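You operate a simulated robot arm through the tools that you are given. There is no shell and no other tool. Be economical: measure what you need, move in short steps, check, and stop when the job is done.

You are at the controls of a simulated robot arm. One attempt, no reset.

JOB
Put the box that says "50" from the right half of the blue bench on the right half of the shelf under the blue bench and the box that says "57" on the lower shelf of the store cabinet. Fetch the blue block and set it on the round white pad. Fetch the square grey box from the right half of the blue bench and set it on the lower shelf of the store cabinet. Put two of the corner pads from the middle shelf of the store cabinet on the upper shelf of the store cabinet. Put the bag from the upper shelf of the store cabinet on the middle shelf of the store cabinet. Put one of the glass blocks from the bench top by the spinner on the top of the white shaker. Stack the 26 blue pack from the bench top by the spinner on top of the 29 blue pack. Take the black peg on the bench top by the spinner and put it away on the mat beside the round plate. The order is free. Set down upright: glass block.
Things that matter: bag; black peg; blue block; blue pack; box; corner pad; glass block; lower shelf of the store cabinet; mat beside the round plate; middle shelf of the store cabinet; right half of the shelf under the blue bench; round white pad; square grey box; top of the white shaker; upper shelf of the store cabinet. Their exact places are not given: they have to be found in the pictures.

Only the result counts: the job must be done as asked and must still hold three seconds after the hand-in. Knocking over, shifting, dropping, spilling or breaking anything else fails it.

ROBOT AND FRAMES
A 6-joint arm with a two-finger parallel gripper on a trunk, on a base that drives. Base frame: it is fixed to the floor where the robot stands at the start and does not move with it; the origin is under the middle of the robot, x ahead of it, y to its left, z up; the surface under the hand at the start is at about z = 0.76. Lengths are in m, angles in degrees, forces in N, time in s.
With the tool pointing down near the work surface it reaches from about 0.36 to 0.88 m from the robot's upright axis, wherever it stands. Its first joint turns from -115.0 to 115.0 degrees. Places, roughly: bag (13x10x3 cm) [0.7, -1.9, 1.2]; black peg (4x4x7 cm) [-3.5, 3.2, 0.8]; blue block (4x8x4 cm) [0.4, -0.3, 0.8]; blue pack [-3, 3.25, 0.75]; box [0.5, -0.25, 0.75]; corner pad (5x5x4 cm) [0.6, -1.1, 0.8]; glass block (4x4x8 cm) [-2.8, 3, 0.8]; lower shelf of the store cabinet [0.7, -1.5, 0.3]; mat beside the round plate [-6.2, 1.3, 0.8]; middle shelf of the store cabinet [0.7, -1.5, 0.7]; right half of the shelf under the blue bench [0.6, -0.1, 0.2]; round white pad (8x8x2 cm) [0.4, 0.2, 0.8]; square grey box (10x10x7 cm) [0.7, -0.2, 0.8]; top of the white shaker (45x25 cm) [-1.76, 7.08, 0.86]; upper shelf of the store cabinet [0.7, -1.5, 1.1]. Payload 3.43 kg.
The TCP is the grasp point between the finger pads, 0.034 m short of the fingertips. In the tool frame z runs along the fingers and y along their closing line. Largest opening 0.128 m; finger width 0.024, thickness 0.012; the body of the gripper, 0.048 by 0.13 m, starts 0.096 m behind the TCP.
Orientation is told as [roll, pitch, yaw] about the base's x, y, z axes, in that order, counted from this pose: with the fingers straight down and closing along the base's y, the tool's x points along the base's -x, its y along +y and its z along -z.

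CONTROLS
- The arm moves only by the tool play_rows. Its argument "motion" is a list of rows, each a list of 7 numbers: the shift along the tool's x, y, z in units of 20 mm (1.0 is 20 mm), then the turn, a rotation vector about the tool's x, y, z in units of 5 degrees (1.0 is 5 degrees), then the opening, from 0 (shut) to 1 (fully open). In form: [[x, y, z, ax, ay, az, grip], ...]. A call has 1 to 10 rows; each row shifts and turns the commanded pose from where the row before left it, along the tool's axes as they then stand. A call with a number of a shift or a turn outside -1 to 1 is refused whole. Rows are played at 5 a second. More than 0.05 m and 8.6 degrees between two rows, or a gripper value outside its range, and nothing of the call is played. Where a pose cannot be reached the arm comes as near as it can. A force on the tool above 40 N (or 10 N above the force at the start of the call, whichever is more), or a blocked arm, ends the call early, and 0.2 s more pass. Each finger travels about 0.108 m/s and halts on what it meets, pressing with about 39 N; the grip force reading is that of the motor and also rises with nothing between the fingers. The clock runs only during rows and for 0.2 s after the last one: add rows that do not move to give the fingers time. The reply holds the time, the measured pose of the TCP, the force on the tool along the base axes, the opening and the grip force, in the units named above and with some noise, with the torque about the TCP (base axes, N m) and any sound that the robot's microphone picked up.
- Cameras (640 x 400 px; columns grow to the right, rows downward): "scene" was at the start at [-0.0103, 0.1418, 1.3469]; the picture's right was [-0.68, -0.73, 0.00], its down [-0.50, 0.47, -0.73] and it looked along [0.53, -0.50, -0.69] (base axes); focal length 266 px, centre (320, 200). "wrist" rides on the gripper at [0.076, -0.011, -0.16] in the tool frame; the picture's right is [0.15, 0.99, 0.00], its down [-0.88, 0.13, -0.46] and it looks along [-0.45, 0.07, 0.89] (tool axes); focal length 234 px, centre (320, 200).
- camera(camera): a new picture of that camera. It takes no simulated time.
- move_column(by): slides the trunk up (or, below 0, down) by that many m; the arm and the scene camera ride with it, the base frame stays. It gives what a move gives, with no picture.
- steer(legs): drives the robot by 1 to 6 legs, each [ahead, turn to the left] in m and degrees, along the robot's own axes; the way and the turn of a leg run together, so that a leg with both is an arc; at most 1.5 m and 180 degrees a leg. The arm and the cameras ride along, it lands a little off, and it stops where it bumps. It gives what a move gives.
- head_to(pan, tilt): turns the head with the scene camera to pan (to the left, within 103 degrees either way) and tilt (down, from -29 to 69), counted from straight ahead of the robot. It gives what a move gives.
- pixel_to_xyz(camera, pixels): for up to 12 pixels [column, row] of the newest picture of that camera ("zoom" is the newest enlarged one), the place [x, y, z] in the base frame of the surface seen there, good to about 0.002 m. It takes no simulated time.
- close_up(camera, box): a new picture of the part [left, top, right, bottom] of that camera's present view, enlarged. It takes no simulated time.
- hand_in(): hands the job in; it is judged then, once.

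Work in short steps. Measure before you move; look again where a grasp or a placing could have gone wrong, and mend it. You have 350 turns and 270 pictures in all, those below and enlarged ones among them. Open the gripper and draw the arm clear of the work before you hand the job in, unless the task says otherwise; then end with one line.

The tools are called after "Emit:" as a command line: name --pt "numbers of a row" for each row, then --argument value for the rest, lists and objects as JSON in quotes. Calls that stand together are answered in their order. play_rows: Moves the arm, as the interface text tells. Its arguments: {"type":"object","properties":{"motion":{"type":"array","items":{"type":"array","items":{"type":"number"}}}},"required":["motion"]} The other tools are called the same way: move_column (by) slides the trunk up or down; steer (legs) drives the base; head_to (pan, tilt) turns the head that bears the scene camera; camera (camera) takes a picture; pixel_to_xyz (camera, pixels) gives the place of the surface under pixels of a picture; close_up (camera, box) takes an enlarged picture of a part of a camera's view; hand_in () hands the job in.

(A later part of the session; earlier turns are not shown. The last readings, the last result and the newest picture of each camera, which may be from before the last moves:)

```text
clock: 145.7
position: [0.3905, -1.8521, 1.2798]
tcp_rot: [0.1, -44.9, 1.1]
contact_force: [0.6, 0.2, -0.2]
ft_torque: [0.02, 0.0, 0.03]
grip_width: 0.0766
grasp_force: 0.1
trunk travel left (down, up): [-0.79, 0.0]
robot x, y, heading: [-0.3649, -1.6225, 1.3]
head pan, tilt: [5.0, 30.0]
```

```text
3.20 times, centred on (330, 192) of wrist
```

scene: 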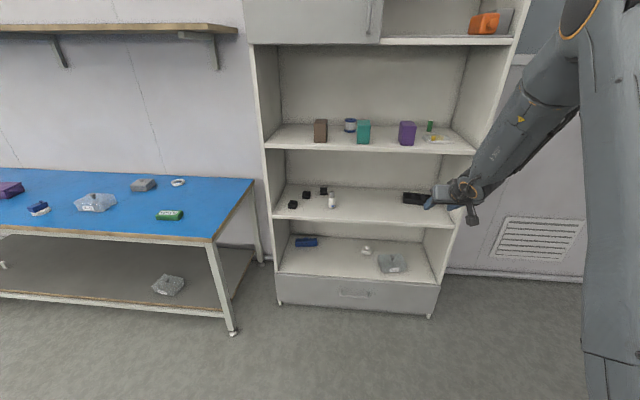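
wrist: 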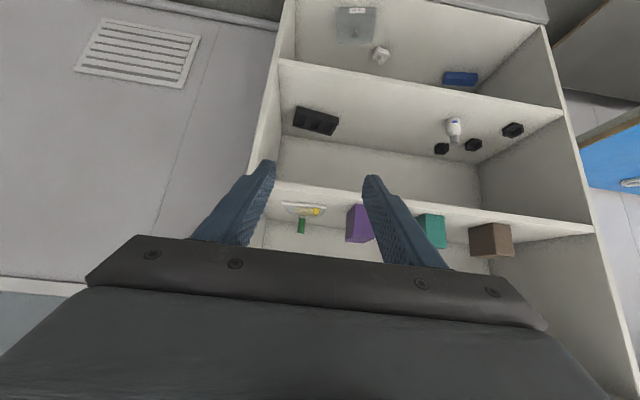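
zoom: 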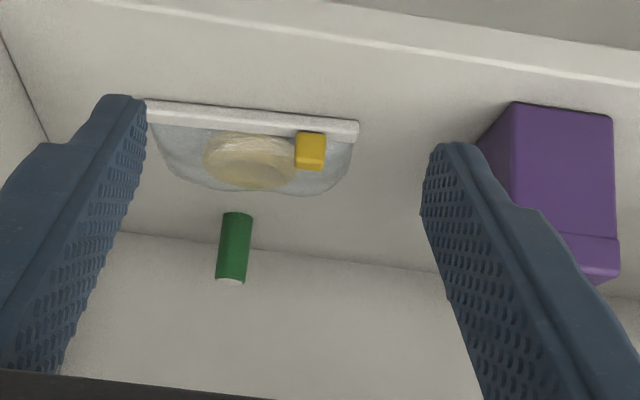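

I measure the strip, tag, and bag dome.

Emit:
pixel_to_xyz --camera "zoom" --pixels '[[160, 107], [355, 130], [250, 115], [298, 140], [324, 145], [311, 165], [310, 137], [250, 160], [235, 180], [185, 160], [300, 190], [345, 160]]'

Emit:
close_up --camera "wrist" --box '[265, 150, 355, 200]'

Emit:
pixel_to_xyz --camera "zoom" --pixels '[[400, 160], [460, 180], [420, 235], [430, 150], [450, 240], [395, 215], [470, 215], [200, 80], [200, 110], [250, 200], [300, 250], [100, 45]]'

```text
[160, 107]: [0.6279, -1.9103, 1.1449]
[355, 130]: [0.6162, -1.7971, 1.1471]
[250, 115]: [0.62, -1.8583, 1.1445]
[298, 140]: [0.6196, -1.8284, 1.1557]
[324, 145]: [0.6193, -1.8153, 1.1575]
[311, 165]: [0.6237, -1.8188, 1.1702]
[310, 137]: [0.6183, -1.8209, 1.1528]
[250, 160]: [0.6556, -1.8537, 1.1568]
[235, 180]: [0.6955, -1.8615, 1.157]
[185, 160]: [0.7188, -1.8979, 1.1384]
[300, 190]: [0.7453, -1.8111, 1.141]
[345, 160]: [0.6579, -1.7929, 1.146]
```

```text
7.11 times, centred on (310, 175) of wrist
```

zoom: 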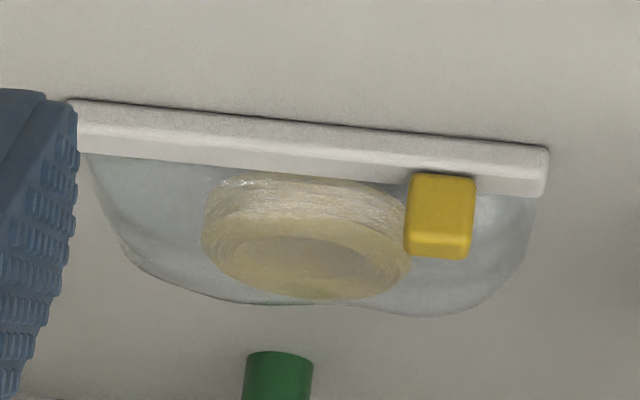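

```text
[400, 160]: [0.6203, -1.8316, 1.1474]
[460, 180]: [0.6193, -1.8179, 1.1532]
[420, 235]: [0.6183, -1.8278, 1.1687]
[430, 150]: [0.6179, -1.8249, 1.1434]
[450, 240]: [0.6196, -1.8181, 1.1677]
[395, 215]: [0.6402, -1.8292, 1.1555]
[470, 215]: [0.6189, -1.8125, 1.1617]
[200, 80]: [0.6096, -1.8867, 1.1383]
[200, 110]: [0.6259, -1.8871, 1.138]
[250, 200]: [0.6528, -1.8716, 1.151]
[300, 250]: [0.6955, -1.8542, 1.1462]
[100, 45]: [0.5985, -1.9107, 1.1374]
```

The yellow slider (≈18 mm wide, z 1.152–1.170, centre (0.627,-1.8215)) can be pinched. I steepen the tool to 30° from vertical and move nearer.

Emit:
play_rows --pt "0 0.4 0 0 1 0 0.5" --pt "0 0.4 0 0 1 0 0.5" --pt "0 0.4 0 0 1 0 0.5" --pt "0 0 0 0 0 0 0.5"

Emit:
steer --legs '[[0.17, 0]]'

Emit:
camera --camera "wrist"

Emit:
camera --camera "scene"

```text
clock: 146.7
position: [0.3903, -1.8273, 1.2781]
tcp_rot: [0.0, -29.9, 1.3]
contact_force: [1.2, 0.5, -0.6]
ft_torque: [0.01, 0.0, 0.02]
grip_width: 0.0639
grasp_force: 0.1
trunk travel left (down, up): [-0.79, 0.0]
robot x, y, heading: [-0.3657, -1.6195, 0.9]
head pan, tilt: [5.0, 30.0]
```

```text
clock: 148.2
position: [0.5628, -1.8228, 1.2777]
tcp_rot: [0.0, -30.0, 1.2]
contact_force: [-0.4, 0.1, 0.0]
ft_torque: [0.0, 0.0, 0.0]
grip_width: 0.0636
grasp_force: 0.0
trunk travel left (down, up): [-0.79, 0.0]
robot x, y, heading: [-0.1897, -1.6178, 1.1]
head pan, tilt: [5.0, 30.0]
```

```text
205 pictures are left
```

wrist: 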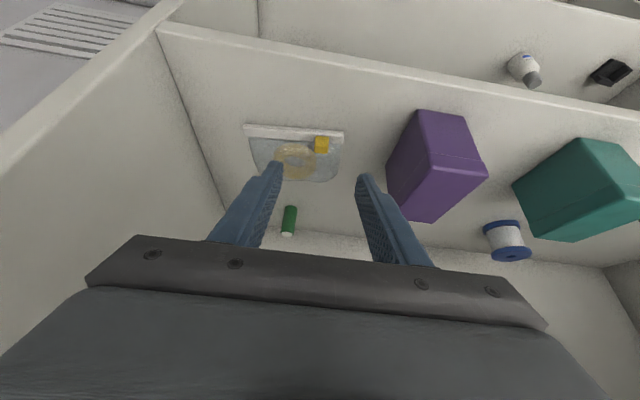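

```text
204 pictures are left
```

scene: 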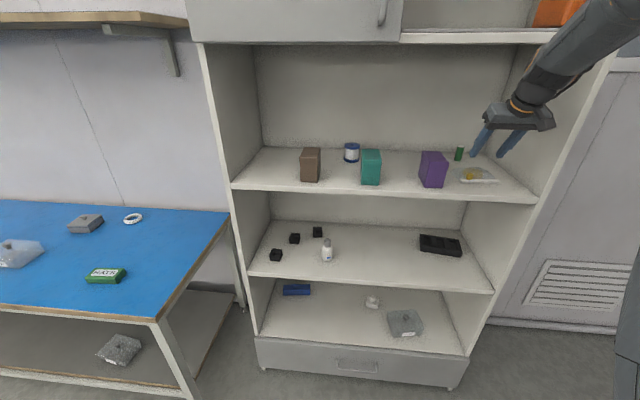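

Emit:
close_up --camera "wrist" --box '[230, 110, 370, 200]'

Emit:
pixel_to_xyz --camera "zoom" --pixels '[[410, 140], [385, 135], [445, 140], [415, 190], [390, 185], [440, 190], [415, 125], [80, 80], [515, 120]]'

```text
4.44 times, centred on (300, 155) of wrist
```

zoom: 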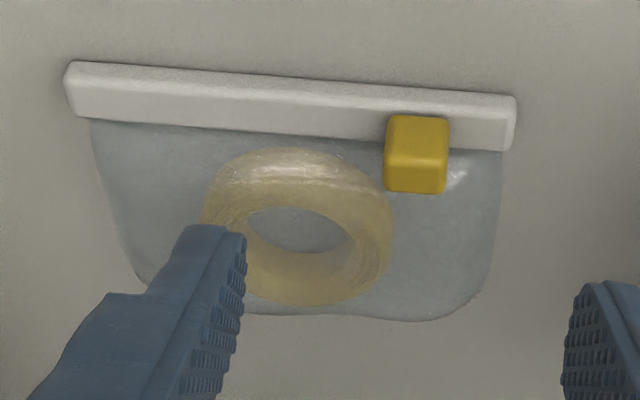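

```text
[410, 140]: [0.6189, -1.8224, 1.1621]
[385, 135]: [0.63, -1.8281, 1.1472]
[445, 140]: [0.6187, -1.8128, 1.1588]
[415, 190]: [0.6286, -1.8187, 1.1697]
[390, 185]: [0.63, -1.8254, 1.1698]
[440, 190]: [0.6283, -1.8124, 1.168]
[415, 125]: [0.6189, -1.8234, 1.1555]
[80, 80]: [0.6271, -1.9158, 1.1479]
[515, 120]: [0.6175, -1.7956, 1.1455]
```

I go in: TCP target (0.610,-1.820,1.190), then close and check.

Emit:
play_rows --pt "0.03 0.02 0.8 0 0 0 0.4" --pt "0.03 0.02 0.8 0 0 0 0.4" --pt "0.03 0.02 0.8 0 0 0 0.4" --pt "0.03 0.02 0.8 0 0 0 0.4" --pt "0.03 0.02 0.8 0 0 0 0.4" --pt "0.02 0 0.6 0 0 0 0.4"

Emit:
close_up --camera "wrist" --box '[240, 120, 400, 220]'

```text
clock: 149.6
position: [0.6061, -1.8189, 1.1967]
tcp_rot: [0.0, -30.0, 1.3]
contact_force: [0.3, 0.1, 1.2]
ft_torque: [0.0, -0.04, 0.02]
grip_width: 0.0513
grasp_force: 0.1
trunk travel left (down, up): [-0.79, 0.0]
robot x, y, heading: [-0.1915, -1.6164, 1.1]
head pan, tilt: [5.0, 30.0]
```

```text
4.00 times, centred on (320, 170) of wrist
```

zoom: 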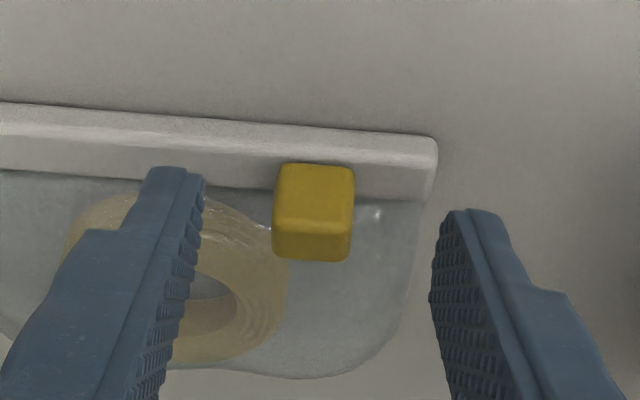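

Emit:
play_rows --pt "0.02 0 0.2 0 0 0 0.4" --pt "0.0 0 0.2 0 0 0 0.4" --pt "0 0 0 0 0 0 0" --pt "0 0 0 0 0 0 0" --pt "0 0 0 0 0 0 0"

Emit:
close_up --camera "wrist" --box '[240, 120, 400, 220]'

```text
clock: 150.8
position: [0.609, -1.8203, 1.1898]
tcp_rot: [0.1, -30.0, 1.1]
contact_force: [1.0, -0.2, 1.4]
ft_torque: [-0.01, -0.06, 0.05]
grip_width: 0.0164
grasp_force: 39.0
trunk travel left (down, up): [-0.79, 0.0]
robot x, y, heading: [-0.1896, -1.6172, 1.0]
head pan, tilt: [5.0, 30.0]
```

```text
4.00 times, centred on (320, 170) of wrist
```

zoom: 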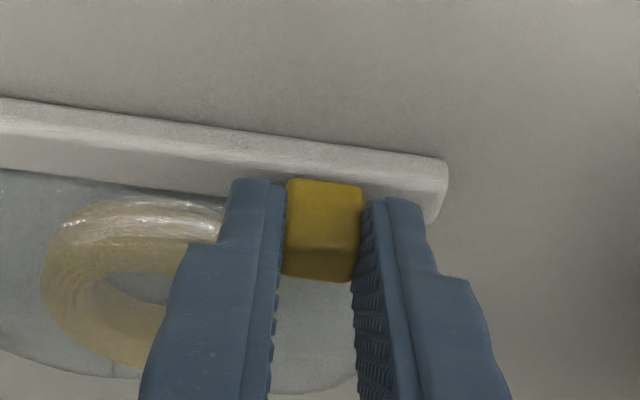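

The slider is pinched at 16 mm. I lift slowly.

Emit:
play_rows --pt "-0.05 0 -0.09 0 0 0 0" --pt "-0.1 0 -0.17 0 0 0 0" --pt "-0.1 0 -0.17 0 0 0 0" --pt "-0.1 0 -0.17 0 0 0 0" --pt "-0.1 0 -0.17 0 0 0 0"

Emit:
camera --camera "wrist"

Emit:
close_up --camera "scene" --box '[400, 90, 560, 210]'

```text
clock: 151.9
position: [0.6094, -1.8204, 1.2072]
tcp_rot: [0.1, -30.0, 1.2]
contact_force: [-0.1, 0.5, -0.5]
ft_torque: [0.03, 0.02, -0.05]
grip_width: 0.0161
grasp_force: 39.6
trunk travel left (down, up): [-0.79, 0.0]
robot x, y, heading: [-0.1925, -1.619, 1.0]
head pan, tilt: [5.0, 30.0]
```

```text
200 pictures are left
```

wrist: 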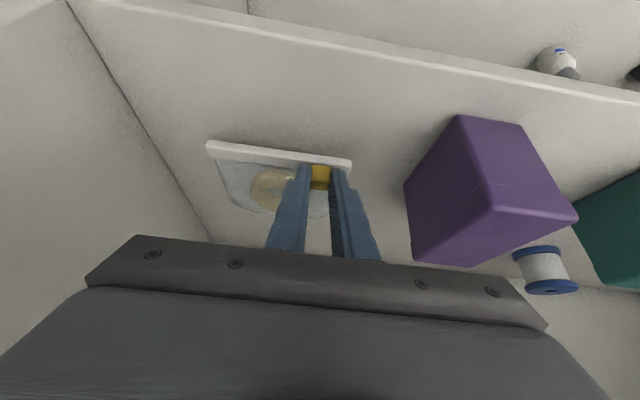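

```text
3.33 times, centred on (480, 150) of scene
```

zoom: 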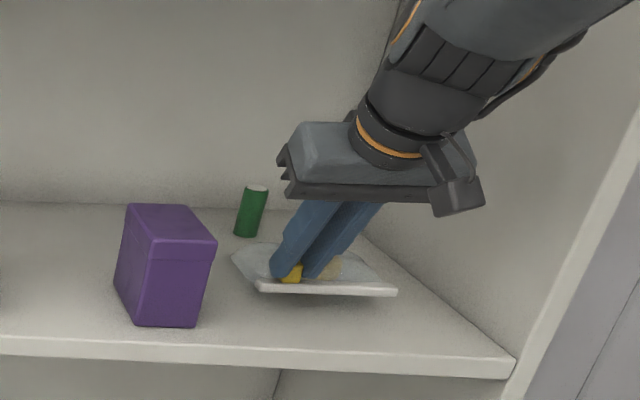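

The bag is lifted as a rigid piece. I raise a little, back out, shift left and lower the trunk to the middle shelf.

Emit:
play_rows --pt "-0.3 0 -0.5 0 0 0 0" --pt "-0.3 0 -0.5 0 0 0 0"

Emit:
steer --legs '[[-0.4, 0]]'

Emit:
play_rows --pt "0 1 0 0 0 0 0" --pt "0 1 0 0 0 0 0" --pt "0 1 0 0 0 0 0" --pt "0 1 0 0 0 0 0" --pt "0 1 0 0 0 0 0" --pt "0 1 0 0 0 0 0" --pt "0 1 0 0 0 0 0" --pt "0 1 0 0 0 0 0" --pt "0 1 0 0 0 0 0" --pt "0 1 0 0 0 0 0"

Emit:
play_rows --pt "0 1 0 0 0 0 0" --pt "0 1 0 0 0 0 0" --pt "0 1 0 0 0 0 0" --pt "0 1 0 0 0 0 0"

Emit:
move_column --by -0.38

Emit:
camera --camera "scene"

Emit:
camera --camera "wrist"

```text
clock: 152.6
position: [0.6104, -1.8209, 1.2315]
tcp_rot: [0.0, -29.9, 1.1]
contact_force: [-0.1, -0.3, -0.6]
ft_torque: [-0.02, 0.04, 0.02]
grip_width: 0.0162
grasp_force: 38.7
trunk travel left (down, up): [-0.79, 0.0]
robot x, y, heading: [-0.1909, -1.6154, 1.2]
head pan, tilt: [5.0, 30.0]
```

```text
clock: 155.0
position: [0.2121, -1.827, 1.2313]
tcp_rot: [0.0, -29.8, 1.3]
contact_force: [0.4, -0.3, -0.8]
ft_torque: [0.06, -0.01, -0.02]
grip_width: 0.0164
grasp_force: 39.3
trunk travel left (down, up): [-0.79, 0.0]
robot x, y, heading: [-0.5944, -1.6309, 1.3]
head pan, tilt: [5.0, 30.0]
```

```text
clock: 157.2
position: [0.2073, -1.6282, 1.2278]
tcp_rot: [0.0, -30.0, 1.3]
contact_force: [0.1, 0.2, -0.8]
ft_torque: [0.04, 0.03, 0.01]
grip_width: 0.0163
grasp_force: 38.7
trunk travel left (down, up): [-0.79, 0.0]
robot x, y, heading: [-0.5908, -1.6269, 1.4]
head pan, tilt: [5.0, 30.0]
```

```text
clock: 158.2
position: [0.202, -1.5487, 1.2323]
tcp_rot: [-0.1, -29.9, 1.4]
contact_force: [-0.6, 0.1, -1.0]
ft_torque: [0.03, 0.03, -0.02]
grip_width: 0.0164
grasp_force: 39.4
trunk travel left (down, up): [-0.79, 0.0]
robot x, y, heading: [-0.59, -1.6236, 1.3]
head pan, tilt: [5.0, 30.0]
```

```text
clock: 161.9
position: [0.2043, -1.5486, 0.8507]
tcp_rot: [0.0, -30.0, 1.2]
contact_force: [-0.5, 0.4, -0.4]
ft_torque: [0.0, 0.02, -0.03]
grip_width: 0.0163
grasp_force: 38.8
trunk travel left (down, up): [-0.41, 0.38]
robot x, y, heading: [-0.5927, -1.6262, 1.2]
head pan, tilt: [5.0, 30.0]
```

```text
198 pictures are left
```

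scene: 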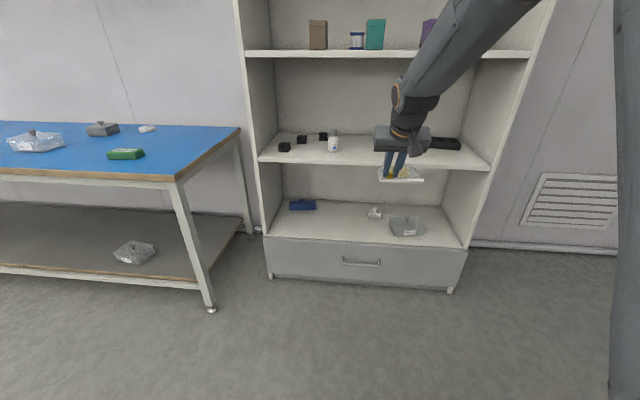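

```text
197 pictures are left
```

wrist: 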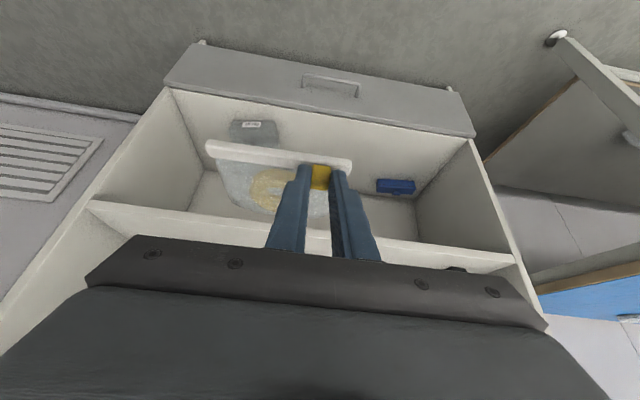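

I lower the arm 3 cm and drive in to place the bag on the free middle part of the middle shelf.

Emit:
play_rows --pt "0.25 0 0.43 0 0 0 0" --pt "0.25 0 0.43 0 0 0 0" --pt "0.25 0 0.43 0 0 0 0"

Emit:
steer --legs '[[0.3, -1]]'

Emit:
camera --camera "scene"

```text
clock: 162.7
position: [0.2035, -1.5486, 0.821]
tcp_rot: [0.0, -29.9, 1.4]
contact_force: [-0.1, -0.4, -1.0]
ft_torque: [0.03, 0.04, -0.02]
grip_width: 0.0164
grasp_force: 38.7
trunk travel left (down, up): [-0.41, 0.38]
robot x, y, heading: [-0.5911, -1.6279, 1.4]
head pan, tilt: [5.0, 30.0]
```

```text
clock: 164.7
position: [0.5028, -1.5627, 0.8223]
tcp_rot: [0.0, -29.9, 0.2]
contact_force: [0.5, -0.3, -0.3]
ft_torque: [0.02, 0.03, -0.02]
grip_width: 0.0165
grasp_force: 39.1
trunk travel left (down, up): [-0.41, 0.38]
robot x, y, heading: [-0.2909, -1.6205, 0.1]
head pan, tilt: [5.0, 30.0]
```

```text
196 pictures are left
```

scene: 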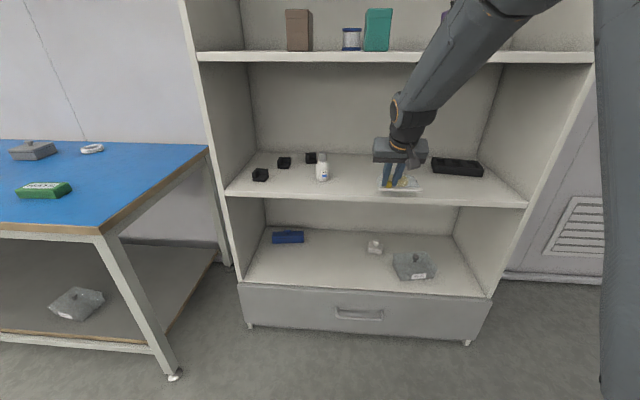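

I check the forearm's distance from the upper shelf edge.

Emit:
pixel_to_xyz --camera "scene" --pixels '[[450, 70], [440, 50], [480, 60], [425, 90], [470, 20], [400, 115], [385, 192], [415, 190], [440, 100]]'

```text
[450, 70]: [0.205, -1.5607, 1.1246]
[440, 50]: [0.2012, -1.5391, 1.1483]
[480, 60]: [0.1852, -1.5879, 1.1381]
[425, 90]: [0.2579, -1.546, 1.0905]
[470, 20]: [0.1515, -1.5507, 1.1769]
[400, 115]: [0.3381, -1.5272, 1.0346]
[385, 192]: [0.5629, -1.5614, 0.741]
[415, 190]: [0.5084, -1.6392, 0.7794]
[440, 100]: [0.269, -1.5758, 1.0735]
```

Ample clearance. I drive 0.12 m more and lower the bag.

Emit:
steer --legs '[[0.12, 0]]'

Emit:
play_rows --pt "0.12 0 0.21 0 0 0 0" --pt "0.12 0 0.21 0 0 0 0" --pt "0.12 0 0.21 0 0 0 0" --pt "0.12 0 0.21 0 0 0 0" --pt "0.08 0 0.14 0 0 0 0"

Emit:
close_up --camera "scene" --box '[320, 130, 480, 230]'

```text
clock: 166.0
position: [0.6249, -1.5645, 0.8223]
tcp_rot: [0.0, -29.8, 0.1]
contact_force: [0.7, 0.6, -0.7]
ft_torque: [0.02, 0.0, 0.03]
grip_width: 0.0162
grasp_force: 39.2
trunk travel left (down, up): [-0.41, 0.38]
robot x, y, heading: [-0.1692, -1.6215, 0.2]
head pan, tilt: [5.0, 30.0]
```

```text
clock: 167.2
position: [0.6263, -1.5633, 0.7991]
tcp_rot: [0.0, -30.0, 0.1]
contact_force: [-0.5, 0.7, -0.2]
ft_torque: [0.05, 0.01, -0.02]
grip_width: 0.0164
grasp_force: 38.7
trunk travel left (down, up): [-0.41, 0.38]
robot x, y, heading: [-0.1724, -1.622, 0.2]
head pan, tilt: [5.0, 30.0]
```

```text
4.00 times, centred on (400, 180) of scene
```

zoom: 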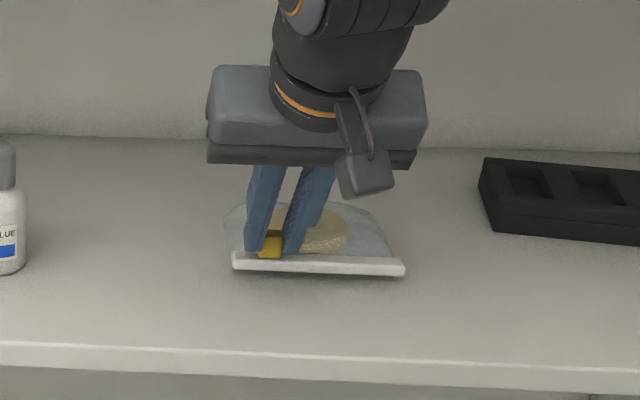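

Level and about 1 cm above. I lower to contact in small steps.

Emit:
play_rows --pt "0.05 0 0.09 0 0 0 0" --pt "0.05 0 0.09 0 0 0 0" --pt "0.05 0 0.09 0 0 0 0" --pt "0.05 0 0.08 0 0 0 0"

Emit:
play_rows --pt "0.03 0 0.05 0 0 0 0" --pt "0.03 0 0.05 0 0 0 0"

```text
clock: 168.2
position: [0.6258, -1.5635, 0.7895]
tcp_rot: [-0.1, -30.0, 0.0]
contact_force: [0.3, -0.2, -1.3]
ft_torque: [0.01, 0.04, -0.01]
grip_width: 0.0163
grasp_force: 39.3
trunk travel left (down, up): [-0.41, 0.38]
robot x, y, heading: [-0.1742, -1.625, 0.0]
head pan, tilt: [5.0, 30.0]
```

```text
clock: 168.8
position: [0.6253, -1.5634, 0.7908]
tcp_rot: [0.1, -30.0, 0.0]
contact_force: [0.9, -0.7, 2.3]
ft_torque: [-0.01, -0.27, 0.05]
grip_width: 0.0162
grasp_force: 39.4
trunk travel left (down, up): [-0.41, 0.38]
robot x, y, heading: [-0.1729, -1.6268, 0.1]
head pan, tilt: [5.0, 30.0]
```

Contact. I open moderately and retreat along the tool axis.

Emit:
play_rows --pt "0 0 0 0 0 0 0.3" --pt "0 0 0 0 0 0 0.3" --pt "0 0 0 0 0 0 0.3" --pt "0 0 -0.4 0 0 0 0.3" --pt "0 0 -0.7 0 0 0 0.3" --pt "0 0 -0.7 0 0 0 0.4" --pt "0 0 -0.7 0 0 0 0.4"

Emit:
camera --camera "wrist"

```text
clock: 170.4
position: [0.6015, -1.563, 0.8318]
tcp_rot: [0.1, -30.0, 0.0]
contact_force: [0.7, -0.6, -0.6]
ft_torque: [-0.02, -0.02, 0.01]
grip_width: 0.0511
grasp_force: 0.0
trunk travel left (down, up): [-0.41, 0.38]
robot x, y, heading: [-0.1737, -1.6274, -0.1]
head pan, tilt: [5.0, 30.0]
```

```text
194 pictures are left
```

wrist: 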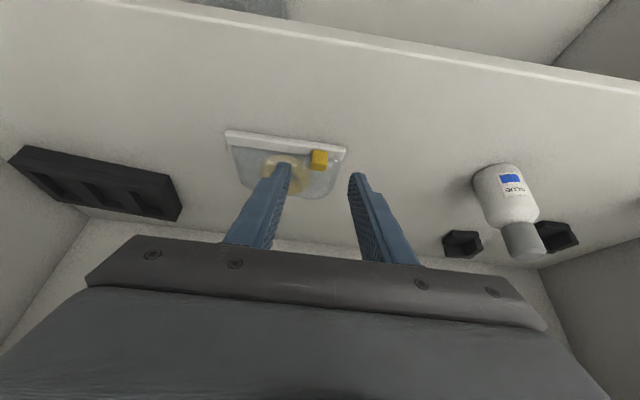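

The bag is on the middle shelf. I reposition the base in front of the corner pads.

Emit:
steer --legs '[[-0.45, 0], [0, 90], [0.4, 0], [0, -90]]'

Emit:
head_to --pan 0 --tilt 25

Emit:
camera --camera "scene"

```text
clock: 182.9
position: [0.1443, -1.1528, 0.8313]
tcp_rot: [0.1, -30.0, 0.6]
contact_force: [0.2, -0.4, 0.1]
ft_torque: [0.01, -0.01, -0.04]
grip_width: 0.0512
grasp_force: 0.0
trunk travel left (down, up): [-0.41, 0.38]
robot x, y, heading: [-0.6284, -1.2246, 0.7]
head pan, tilt: [5.0, 30.0]
```

```text
clock: 183.6
position: [0.1458, -1.1523, 0.8311]
tcp_rot: [0.0, -29.9, 0.6]
contact_force: [-0.5, -0.9, -0.1]
ft_torque: [-0.03, 0.02, -0.02]
grip_width: 0.0511
grasp_force: 0.0
trunk travel left (down, up): [-0.41, 0.38]
robot x, y, heading: [-0.6273, -1.2213, 0.7]
head pan, tilt: [0.0, 25.0]
```

```text
193 pictures are left
```

scene: 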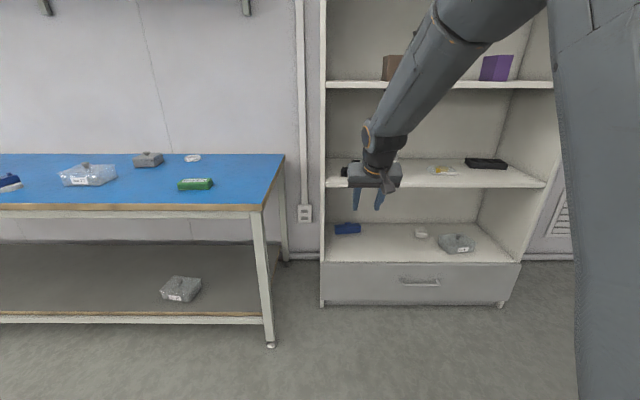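

I tilt back to 45°, rise and drive nearer for a wrist view of the pads.

Emit:
play_rows --pt "-0.5 -0.3 -0.86 0 -1 0 0.6" --pt "-0.5 -0.3 -0.86 0 -1 0 0.6" --pt "-0.5 -0.3 -0.86 0 -1 0 0.6" --pt "-0.7 -0.3 -0.7 0 0 0 0.6" --pt "-0.7 -0.3 -0.7 0 0 0 0.6"

Emit:
steer --legs '[[0.27, 0]]'

Emit:
camera --camera "wrist"

```text
clock: 184.8
position: [0.1423, -1.1829, 0.9309]
tcp_rot: [0.0, -45.0, 0.6]
contact_force: [-0.3, 0.4, -0.1]
ft_torque: [-0.01, 0.03, 0.0]
grip_width: 0.0767
grasp_force: 0.0
trunk travel left (down, up): [-0.41, 0.38]
robot x, y, heading: [-0.6273, -1.2245, 0.4]
head pan, tilt: [0.0, 25.0]
```

```text
clock: 186.7
position: [0.4115, -1.1841, 0.9317]
tcp_rot: [0.0, -44.9, 0.3]
contact_force: [0.5, 0.3, -0.2]
ft_torque: [0.02, -0.04, 0.03]
grip_width: 0.0767
grasp_force: 0.0
trunk travel left (down, up): [-0.41, 0.38]
robot x, y, heading: [-0.3536, -1.2196, 0.2]
head pan, tilt: [0.0, 25.0]
```

```text
192 pictures are left
```

wrist: 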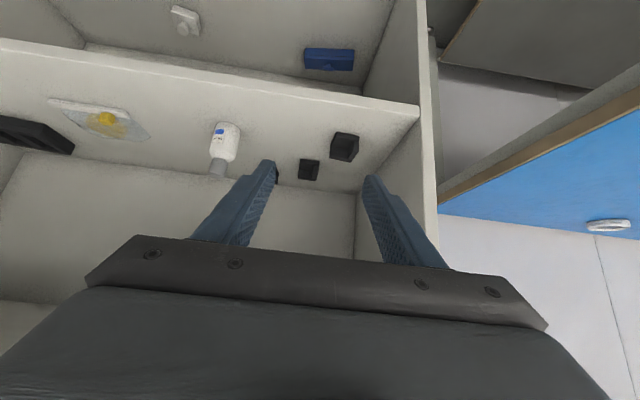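

Emit:
close_up --camera "wrist" --box '[250, 100, 410, 200]'

Emit:
pixel_to_xyz --camera "zoom" --pixels '[[320, 190], [430, 220], [340, 145], [440, 150], [375, 150], [240, 235], [280, 240], [205, 310], [240, 320], [490, 230], [540, 100], [470, 300]]'

```text
4.00 times, centred on (330, 150) of wrist
```

zoom: 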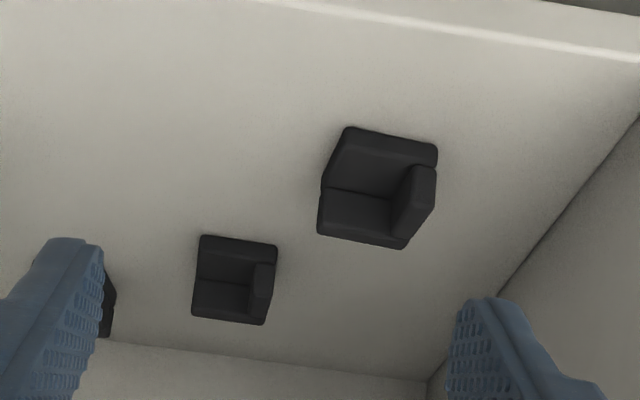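

```text
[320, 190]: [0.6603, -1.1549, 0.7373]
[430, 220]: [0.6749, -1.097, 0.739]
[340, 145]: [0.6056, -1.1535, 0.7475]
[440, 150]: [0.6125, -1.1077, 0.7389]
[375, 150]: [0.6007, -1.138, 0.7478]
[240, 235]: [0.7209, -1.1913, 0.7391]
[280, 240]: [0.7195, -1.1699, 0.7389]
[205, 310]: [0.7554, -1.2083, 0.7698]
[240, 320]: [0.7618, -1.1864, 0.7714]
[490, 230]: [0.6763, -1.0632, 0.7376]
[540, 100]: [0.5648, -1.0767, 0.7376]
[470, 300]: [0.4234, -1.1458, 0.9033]
```

Pad B spans x 0.72–0.77, y -1.21..-1.165. I drive in and approach along the tool axis.

Emit:
steer --legs '[[0.17, 0]]'

Emit:
play_rows --pt "0 0 0.8 0 0 0 0.6" --pt "0 0 0.8 0 0 0 0.6" --pt "0 0 0.8 0 0 0 0.6" --pt "0 0 0.8 0 0 0 0.6" --pt "0 0 0.8 0 0 0 0.6" --pt "0 0 0.8 0 0 0 0.6" --pt "0 0 0.8 0 0 0 0.6"

Emit:
close_up --camera "wrist" --box '[230, 100, 420, 220]'

```text
clock: 188.1
position: [0.5828, -1.1811, 0.9297]
tcp_rot: [0.0, -44.9, 0.4]
contact_force: [0.2, -0.1, 0.3]
ft_torque: [0.02, -0.02, 0.02]
grip_width: 0.0768
grasp_force: 0.1
trunk travel left (down, up): [-0.41, 0.38]
robot x, y, heading: [-0.1836, -1.2185, 0.6]
head pan, tilt: [0.0, 25.0]
```

```text
clock: 189.7
position: [0.6651, -1.1805, 0.8503]
tcp_rot: [0.0, -44.9, 0.4]
contact_force: [-0.5, -0.1, -0.3]
ft_torque: [0.01, 0.0, -0.01]
grip_width: 0.077
grasp_force: 0.0
trunk travel left (down, up): [-0.41, 0.38]
robot x, y, heading: [-0.1825, -1.2189, 0.6]
head pan, tilt: [0.0, 25.0]
```

```text
3.33 times, centred on (325, 160) of wrist
```

zoom: 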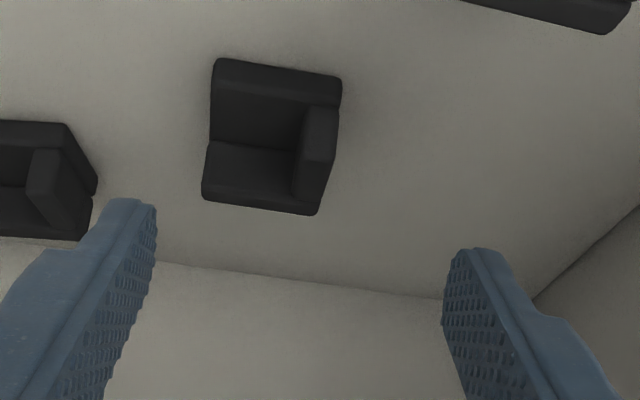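

Emit:
pixel_to_xyz --camera "zoom" --pixels '[[215, 65], [335, 85], [330, 130], [318, 205], [210, 190], [250, 200], [205, 155], [325, 110], [310, 190], [270, 85], [75, 180], [88, 225]]'

```text
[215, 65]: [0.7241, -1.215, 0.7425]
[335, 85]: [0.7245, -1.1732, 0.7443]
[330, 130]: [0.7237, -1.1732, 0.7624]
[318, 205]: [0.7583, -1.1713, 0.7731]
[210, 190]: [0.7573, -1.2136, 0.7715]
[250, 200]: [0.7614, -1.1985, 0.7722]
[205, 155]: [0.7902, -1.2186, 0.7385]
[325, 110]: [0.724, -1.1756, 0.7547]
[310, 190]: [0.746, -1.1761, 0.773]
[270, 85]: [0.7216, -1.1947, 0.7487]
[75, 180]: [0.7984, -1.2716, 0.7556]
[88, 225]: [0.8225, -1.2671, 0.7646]
```

Pad B centre is (0.746,-1.193). I shift and approach.

Emit:
play_rows --pt "0 -0.65 0 0 0 0 0.6" --pt "0.05 0 0.8 0 0 0 0.6" --pt "0.05 0 0.8 0 0 0 0.6" --pt "0.05 0 0.8 0 0 0 0.6" --pt "0.05 0 0.8 0 0 0 0.6" --pt "0.03 0 0.8 0 0 0 0.6" --pt "0.03 0 0.8 0 0 0 0.6" --pt "0 0 0.2 0 0 0 0.6"

Emit:
close_up --camera "wrist" --box '[230, 100, 420, 220]'

```text
clock: 191.5
position: [0.7302, -1.1944, 0.7763]
tcp_rot: [0.0, -44.9, 0.4]
contact_force: [-0.1, -0.5, -0.5]
ft_torque: [-0.01, 0.0, 0.0]
grip_width: 0.0769
grasp_force: 0.0
trunk travel left (down, up): [-0.41, 0.38]
robot x, y, heading: [-0.1856, -1.2175, 0.4]
head pan, tilt: [0.0, 25.0]
```

```text
3.33 times, centred on (325, 160) of wrist
```

zoom: 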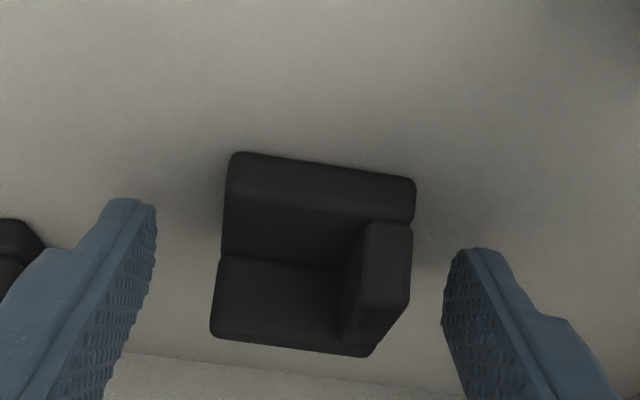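

Well centred. I close and lift slowly.

Emit:
play_rows --pt "0 0 0 0 0 0 0" --pt "0 0 0 0 0 0 0" --pt "0 0 0 0 0 0 0" --pt "-0.1 0 -0.1 0 0 0 0" --pt "-0.2 0 -0.2 0 0 0 0" --pt "-0.2 0 -0.2 0 0 0 0" --pt "-0.3 0 -0.3 0 0 0 0"

Emit:
camera --camera "wrist"

```text
clock: 193.1
position: [0.7296, -1.1931, 0.799]
tcp_rot: [0.1, -44.9, 0.5]
contact_force: [0.9, 0.1, -0.9]
ft_torque: [-0.02, 0.03, -0.01]
grip_width: 0.0435
grasp_force: 38.8
trunk travel left (down, up): [-0.41, 0.38]
robot x, y, heading: [-0.1814, -1.2167, 0.2]
head pan, tilt: [0.0, 25.0]
```

```text
188 pictures are left
```

wrist: 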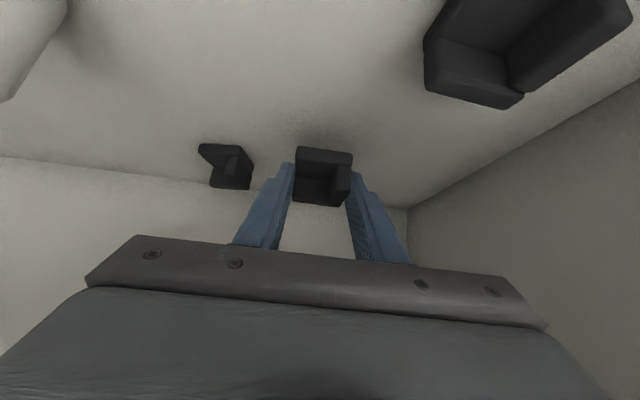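

Held. I lift slightly, back out, raise the trunk to the upper shelf and check the free spot left of the brown box.

Emit:
play_rows --pt "-0.35 0 -0.35 0 0 0 0" --pt "-0.35 0 -0.35 0 0 0 0"

Emit:
steer --legs '[[-0.4, 0]]'

Emit:
move_column --by 0.38

Emit:
camera --camera "scene"

Emit:
camera --camera "wrist"

```text
clock: 193.7
position: [0.7294, -1.1933, 0.8188]
tcp_rot: [0.0, -44.9, 0.5]
contact_force: [1.1, 0.1, -0.1]
ft_torque: [0.0, 0.01, 0.02]
grip_width: 0.0432
grasp_force: 39.1
trunk travel left (down, up): [-0.41, 0.38]
robot x, y, heading: [-0.1867, -1.2158, 0.4]
head pan, tilt: [0.0, 25.0]
```

```text
clock: 196.2
position: [0.3352, -1.1971, 0.8186]
tcp_rot: [0.1, -44.8, 0.4]
contact_force: [-0.4, -0.5, -0.5]
ft_torque: [0.04, 0.01, -0.01]
grip_width: 0.0436
grasp_force: 38.7
trunk travel left (down, up): [-0.41, 0.38]
robot x, y, heading: [-0.5749, -1.2198, 0.5]
head pan, tilt: [0.0, 25.0]
```

```text
clock: 199.9
position: [0.3356, -1.1988, 1.1987]
tcp_rot: [0.0, -44.9, 0.4]
contact_force: [-0.5, 0.7, -0.9]
ft_torque: [0.0, -0.01, -0.02]
grip_width: 0.0434
grasp_force: 39.3
trunk travel left (down, up): [-0.79, 0.0]
robot x, y, heading: [-0.578, -1.218, 0.1]
head pan, tilt: [0.0, 25.0]
```

```text
187 pictures are left
```

scene: 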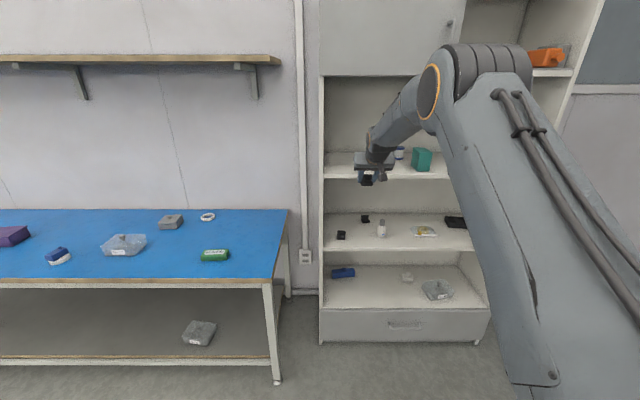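

```text
186 pictures are left
```

wrist: 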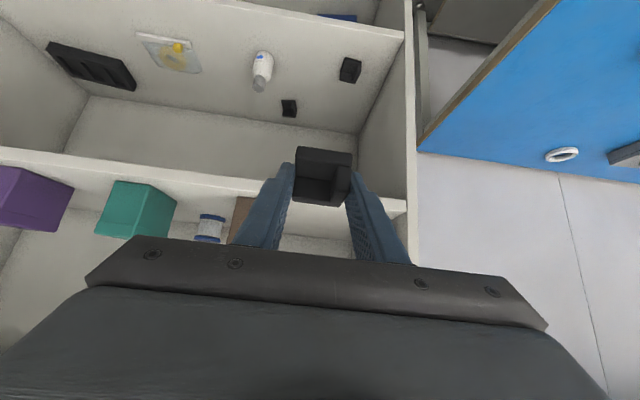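

I shift left 6 cm and look at the brown box's edge.

Emit:
play_rows --pt "-0.2 0.8 -0.2 0 0 0 0" --pt "-0.2 0.8 -0.2 0 0 0 0" --pt "-0.2 0.8 -0.2 0 0 0 0" --pt "0 0.8 0 0 0 0 0"

Emit:
close_up --camera "scene" --box '[310, 120, 450, 200]'

Emit:
close_up --camera "wrist" --box '[180, 100, 420, 250]'

```text
clock: 200.9
position: [0.3353, -1.1343, 1.2148]
tcp_rot: [0.0, -44.9, 0.3]
contact_force: [-1.3, -0.7, -0.3]
ft_torque: [0.01, -0.01, 0.01]
grip_width: 0.0434
grasp_force: 38.8
trunk travel left (down, up): [-0.79, 0.0]
robot x, y, heading: [-0.5786, -1.2184, 0.3]
head pan, tilt: [0.0, 25.0]
```

```text
4.57 times, centred on (380, 160) of scene
```

zoom: 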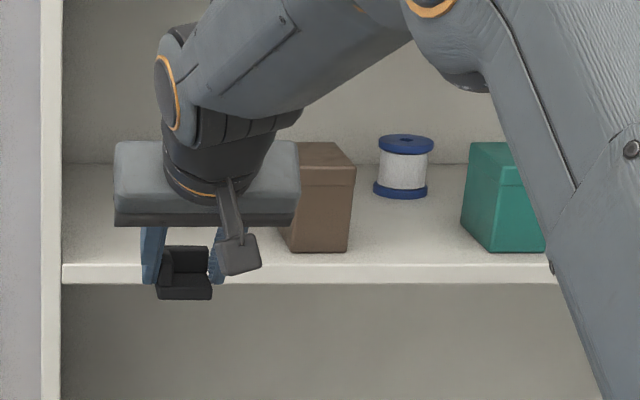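

```text
2.67 times, centred on (300, 175) of wrist
```

zoom: 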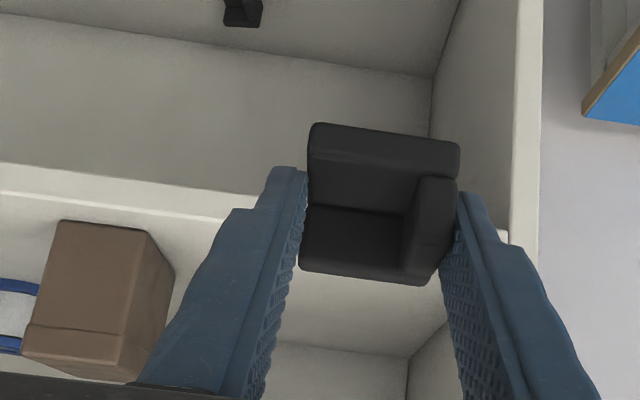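

Emit:
pixel_to_xyz --camera "zoom" --pixels '[[62, 225], [148, 235], [172, 270], [180, 225], [460, 60], [485, 250], [440, 300], [60, 330], [120, 370], [525, 180]]'

```text
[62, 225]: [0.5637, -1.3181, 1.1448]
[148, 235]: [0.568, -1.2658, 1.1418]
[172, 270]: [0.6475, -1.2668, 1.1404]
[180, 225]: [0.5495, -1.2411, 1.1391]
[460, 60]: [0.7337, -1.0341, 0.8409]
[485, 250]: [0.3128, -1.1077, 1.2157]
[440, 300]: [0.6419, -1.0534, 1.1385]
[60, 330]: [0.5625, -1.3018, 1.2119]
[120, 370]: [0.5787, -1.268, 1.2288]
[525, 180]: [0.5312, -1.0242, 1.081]
```

Free gap is y -1.03..-1.266. I drive in to TCP x≈0.70 and lower.

Emit:
steer --legs '[[0.36, -0.5]]'

Emit:
play_rows --pt "0.2 0 0.2 0 0 0 0" --pt "0.2 0 0.2 0 0 0 0" --pt "0.2 0 0.2 0 0 0 0" --pt "0.2 0 0.2 0 0 0 0" --pt "0.2 0 0.2 0 0 0 0" --pt "0.15 0 0.15 0 0 0 0"

Emit:
close_up --camera "scene" --box '[280, 60, 480, 220]'

```text
clock: 203.2
position: [0.6996, -1.1341, 1.2141]
tcp_rot: [0.1, -44.9, 0.4]
contact_force: [0.1, 0.4, 0.1]
ft_torque: [-0.02, 0.02, -0.01]
grip_width: 0.0432
grasp_force: 39.4
trunk travel left (down, up): [-0.79, 0.0]
robot x, y, heading: [-0.2133, -1.2206, 0.6]
head pan, tilt: [0.0, 25.0]
```

```text
clock: 204.6
position: [0.6993, -1.135, 1.1832]
tcp_rot: [0.1, -44.9, 0.2]
contact_force: [-0.5, 0.1, 0.3]
ft_torque: [-0.01, 0.0, 0.01]
grip_width: 0.0437
grasp_force: 39.2
trunk travel left (down, up): [-0.79, 0.0]
robot x, y, heading: [-0.2165, -1.2186, 0.2]
head pan, tilt: [0.0, 25.0]
```

```text
2.50 times, centred on (380, 140) of scene
```

zoom: 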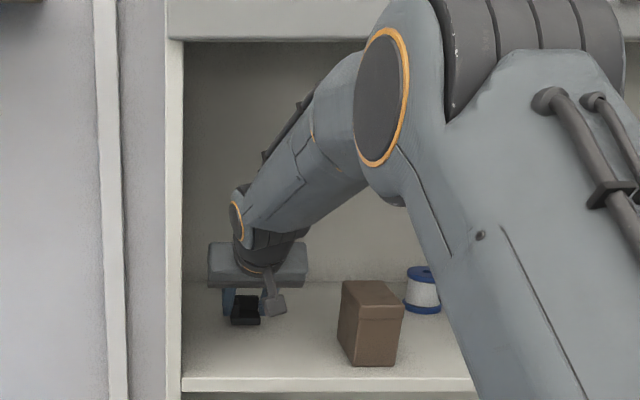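

Emit:
play_rows --pt "0.08 0 0.08 0 0 0 0" --pt "0.08 0 0.08 0 0 0 0" --pt "0.05 0 0.05 0 0 0 0"

Emit:
play_rows --pt "0.04 0 0.04 0 0 0 0" --pt "0.04 0 0.04 0 0 0 0"

```text
clock: 205.4
position: [0.6996, -1.1341, 1.1755]
tcp_rot: [0.1, -44.8, 0.4]
contact_force: [-0.8, -0.2, 0.1]
ft_torque: [-0.01, 0.03, -0.02]
grip_width: 0.0436
grasp_force: 38.3
trunk travel left (down, up): [-0.79, 0.0]
robot x, y, heading: [-0.2153, -1.2168, 0.1]
head pan, tilt: [0.0, 25.0]
```

```text
clock: 206.0
position: [0.7002, -1.1344, 1.1756]
tcp_rot: [0.0, -45.1, 0.3]
contact_force: [0.3, -0.6, 5.8]
ft_torque: [-0.12, -0.14, 0.01]
grip_width: 0.0437
grasp_force: 39.0
trunk travel left (down, up): [-0.79, 0.0]
robot x, y, heading: [-0.2188, -1.2175, 0.4]
head pan, tilt: [0.0, 25.0]
```

Contact (5.8 N). I release and retreat along the tool axis.

Emit:
play_rows --pt "0 0 0 0 0 0 0.55" --pt "0 0 0 0 0 0 0.55" --pt "0 0 0 0 0 0 0.55" --pt "0 0 -0.3 0 0 0 0.55" --pt "0 0 -0.6 0 0 0 0.55" --pt "0 0 -0.7 0 0 0 0.55" --pt "0 0 -0.7 0 0 0 0.55" --pt "0 0 -0.7 0 0 0 0.55"

Emit:
camera --camera "wrist"

```text
clock: 207.8
position: [0.6583, -1.1362, 1.2176]
tcp_rot: [-0.1, -45.1, 0.3]
contact_force: [-0.7, 0.3, 0.0]
ft_torque: [-0.01, -0.01, 0.0]
grip_width: 0.0706
grasp_force: 0.0
trunk travel left (down, up): [-0.79, 0.0]
robot x, y, heading: [-0.2192, -1.216, 0.3]
head pan, tilt: [0.0, 25.0]
```

```text
182 pictures are left
```

wrist: 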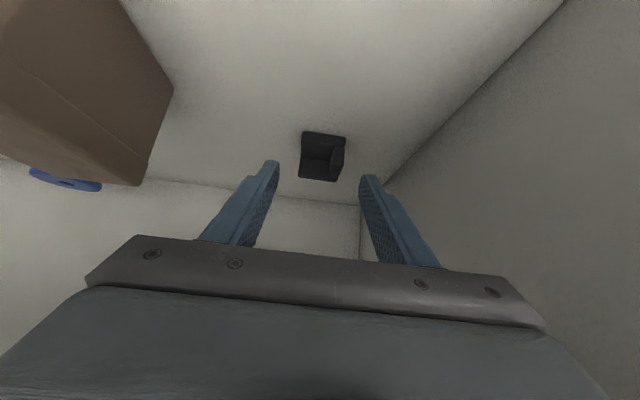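

Pad 1 is placed. The wall's inner face is at y=-1.034, so pad A at y≈-1.13 is reachable. I back out, lower and approach A.

Emit:
steer --legs '[[-0.35, 0]]'

Emit:
move_column --by -0.36

Emit:
steer --legs '[[0.16, 0]]'

Emit:
camera --camera "wrist"

Emit:
close_up --camera "wrist" --box '[240, 80, 420, 190]'

```text
clock: 210.1
position: [0.301, -1.1339, 1.2182]
tcp_rot: [0.0, -44.8, 0.6]
contact_force: [1.3, 0.0, -0.6]
ft_torque: [0.01, -0.02, -0.01]
grip_width: 0.0705
grasp_force: 0.0
trunk travel left (down, up): [-0.79, 0.0]
robot x, y, heading: [-0.5686, -1.2195, 0.4]
head pan, tilt: [0.0, 25.0]
```

```text
clock: 213.6
position: [0.3012, -1.1345, 0.8586]
tcp_rot: [0.0, -45.0, 0.5]
contact_force: [0.4, -0.3, -0.3]
ft_torque: [-0.02, 0.0, 0.0]
grip_width: 0.0704
grasp_force: 0.0
trunk travel left (down, up): [-0.43, 0.36]
robot x, y, heading: [-0.5733, -1.2215, 0.6]
head pan, tilt: [0.0, 25.0]
```

```text
clock: 215.0
position: [0.4587, -1.1313, 0.8571]
tcp_rot: [0.0, -45.0, 0.7]
contact_force: [0.1, 0.0, 0.2]
ft_torque: [0.01, -0.05, 0.0]
grip_width: 0.0703
grasp_force: 0.0
trunk travel left (down, up): [-0.43, 0.36]
robot x, y, heading: [-0.4144, -1.219, 0.5]
head pan, tilt: [0.0, 25.0]
```

```text
181 pictures are left
```

wrist: 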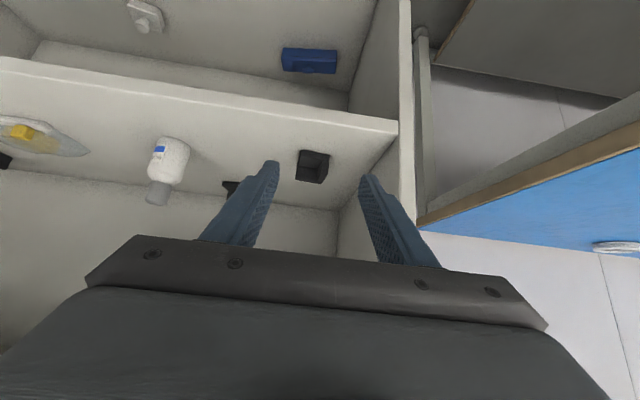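

```text
3.56 times, centred on (330, 135) of wrist
```

zoom: 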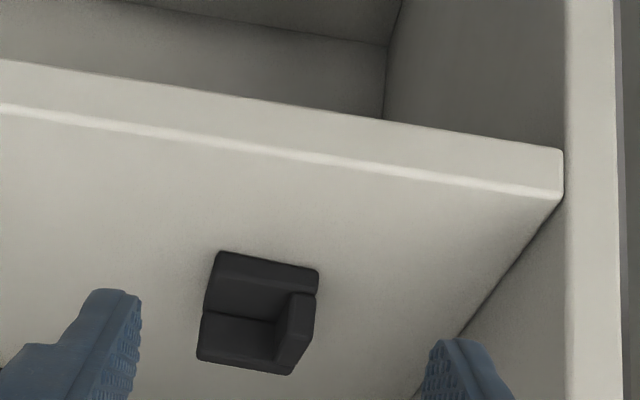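

Emit:
pixel_to_xyz --camera "zoom" --pixels '[[220, 257], [313, 275], [305, 330], [292, 368], [202, 350], [240, 358], [265, 270], [212, 280], [310, 300]]'

```text
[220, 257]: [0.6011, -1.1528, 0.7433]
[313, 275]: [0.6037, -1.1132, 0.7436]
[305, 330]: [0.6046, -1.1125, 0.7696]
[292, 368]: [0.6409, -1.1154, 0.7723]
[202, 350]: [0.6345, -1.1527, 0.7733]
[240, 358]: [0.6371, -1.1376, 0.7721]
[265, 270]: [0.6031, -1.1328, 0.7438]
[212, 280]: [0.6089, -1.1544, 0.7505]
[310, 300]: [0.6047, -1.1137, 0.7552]
```

Pad A spans x 0.60–0.648, centre y -1.133. I drive 7 cm, then go in along the tool axis.

Emit:
steer --legs '[[0.07, 0]]'

Emit:
play_rows --pt "0 0 0.8 0 0 0 0.6" --pt "0 0 0.8 0 0 0 0.6" --pt "0 0 0.8 0 0 0 0.6" --pt "0 0 0.8 0 0 0 0.6"

Emit:
camera --camera "wrist"

```text
clock: 216.0
position: [0.5302, -1.1285, 0.8582]
tcp_rot: [0.1, -44.8, 0.8]
contact_force: [-0.3, 0.8, 0.0]
ft_torque: [0.01, -0.01, 0.01]
grip_width: 0.0703
grasp_force: 0.2
trunk travel left (down, up): [-0.43, 0.36]
robot x, y, heading: [-0.3433, -1.2181, 0.6]
head pan, tilt: [0.0, 25.0]
```

```text
clock: 217.0
position: [0.5738, -1.1283, 0.8129]
tcp_rot: [0.0, -45.1, 0.8]
contact_force: [0.1, 0.5, 0.4]
ft_torque: [0.0, 0.01, -0.02]
grip_width: 0.0767
grasp_force: 0.0
trunk travel left (down, up): [-0.43, 0.36]
robot x, y, heading: [-0.3411, -1.2192, 0.6]
head pan, tilt: [0.0, 25.0]
```

```text
179 pictures are left
```

wrist: 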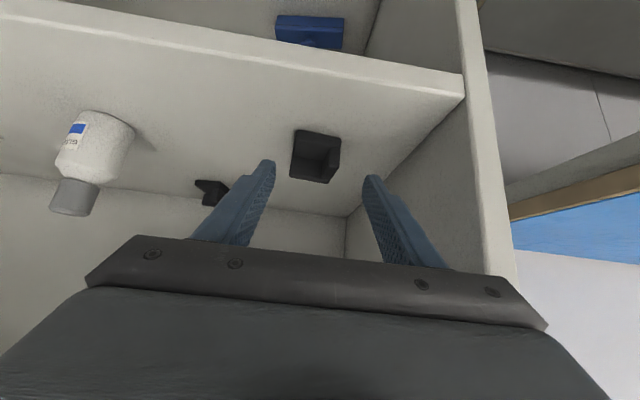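

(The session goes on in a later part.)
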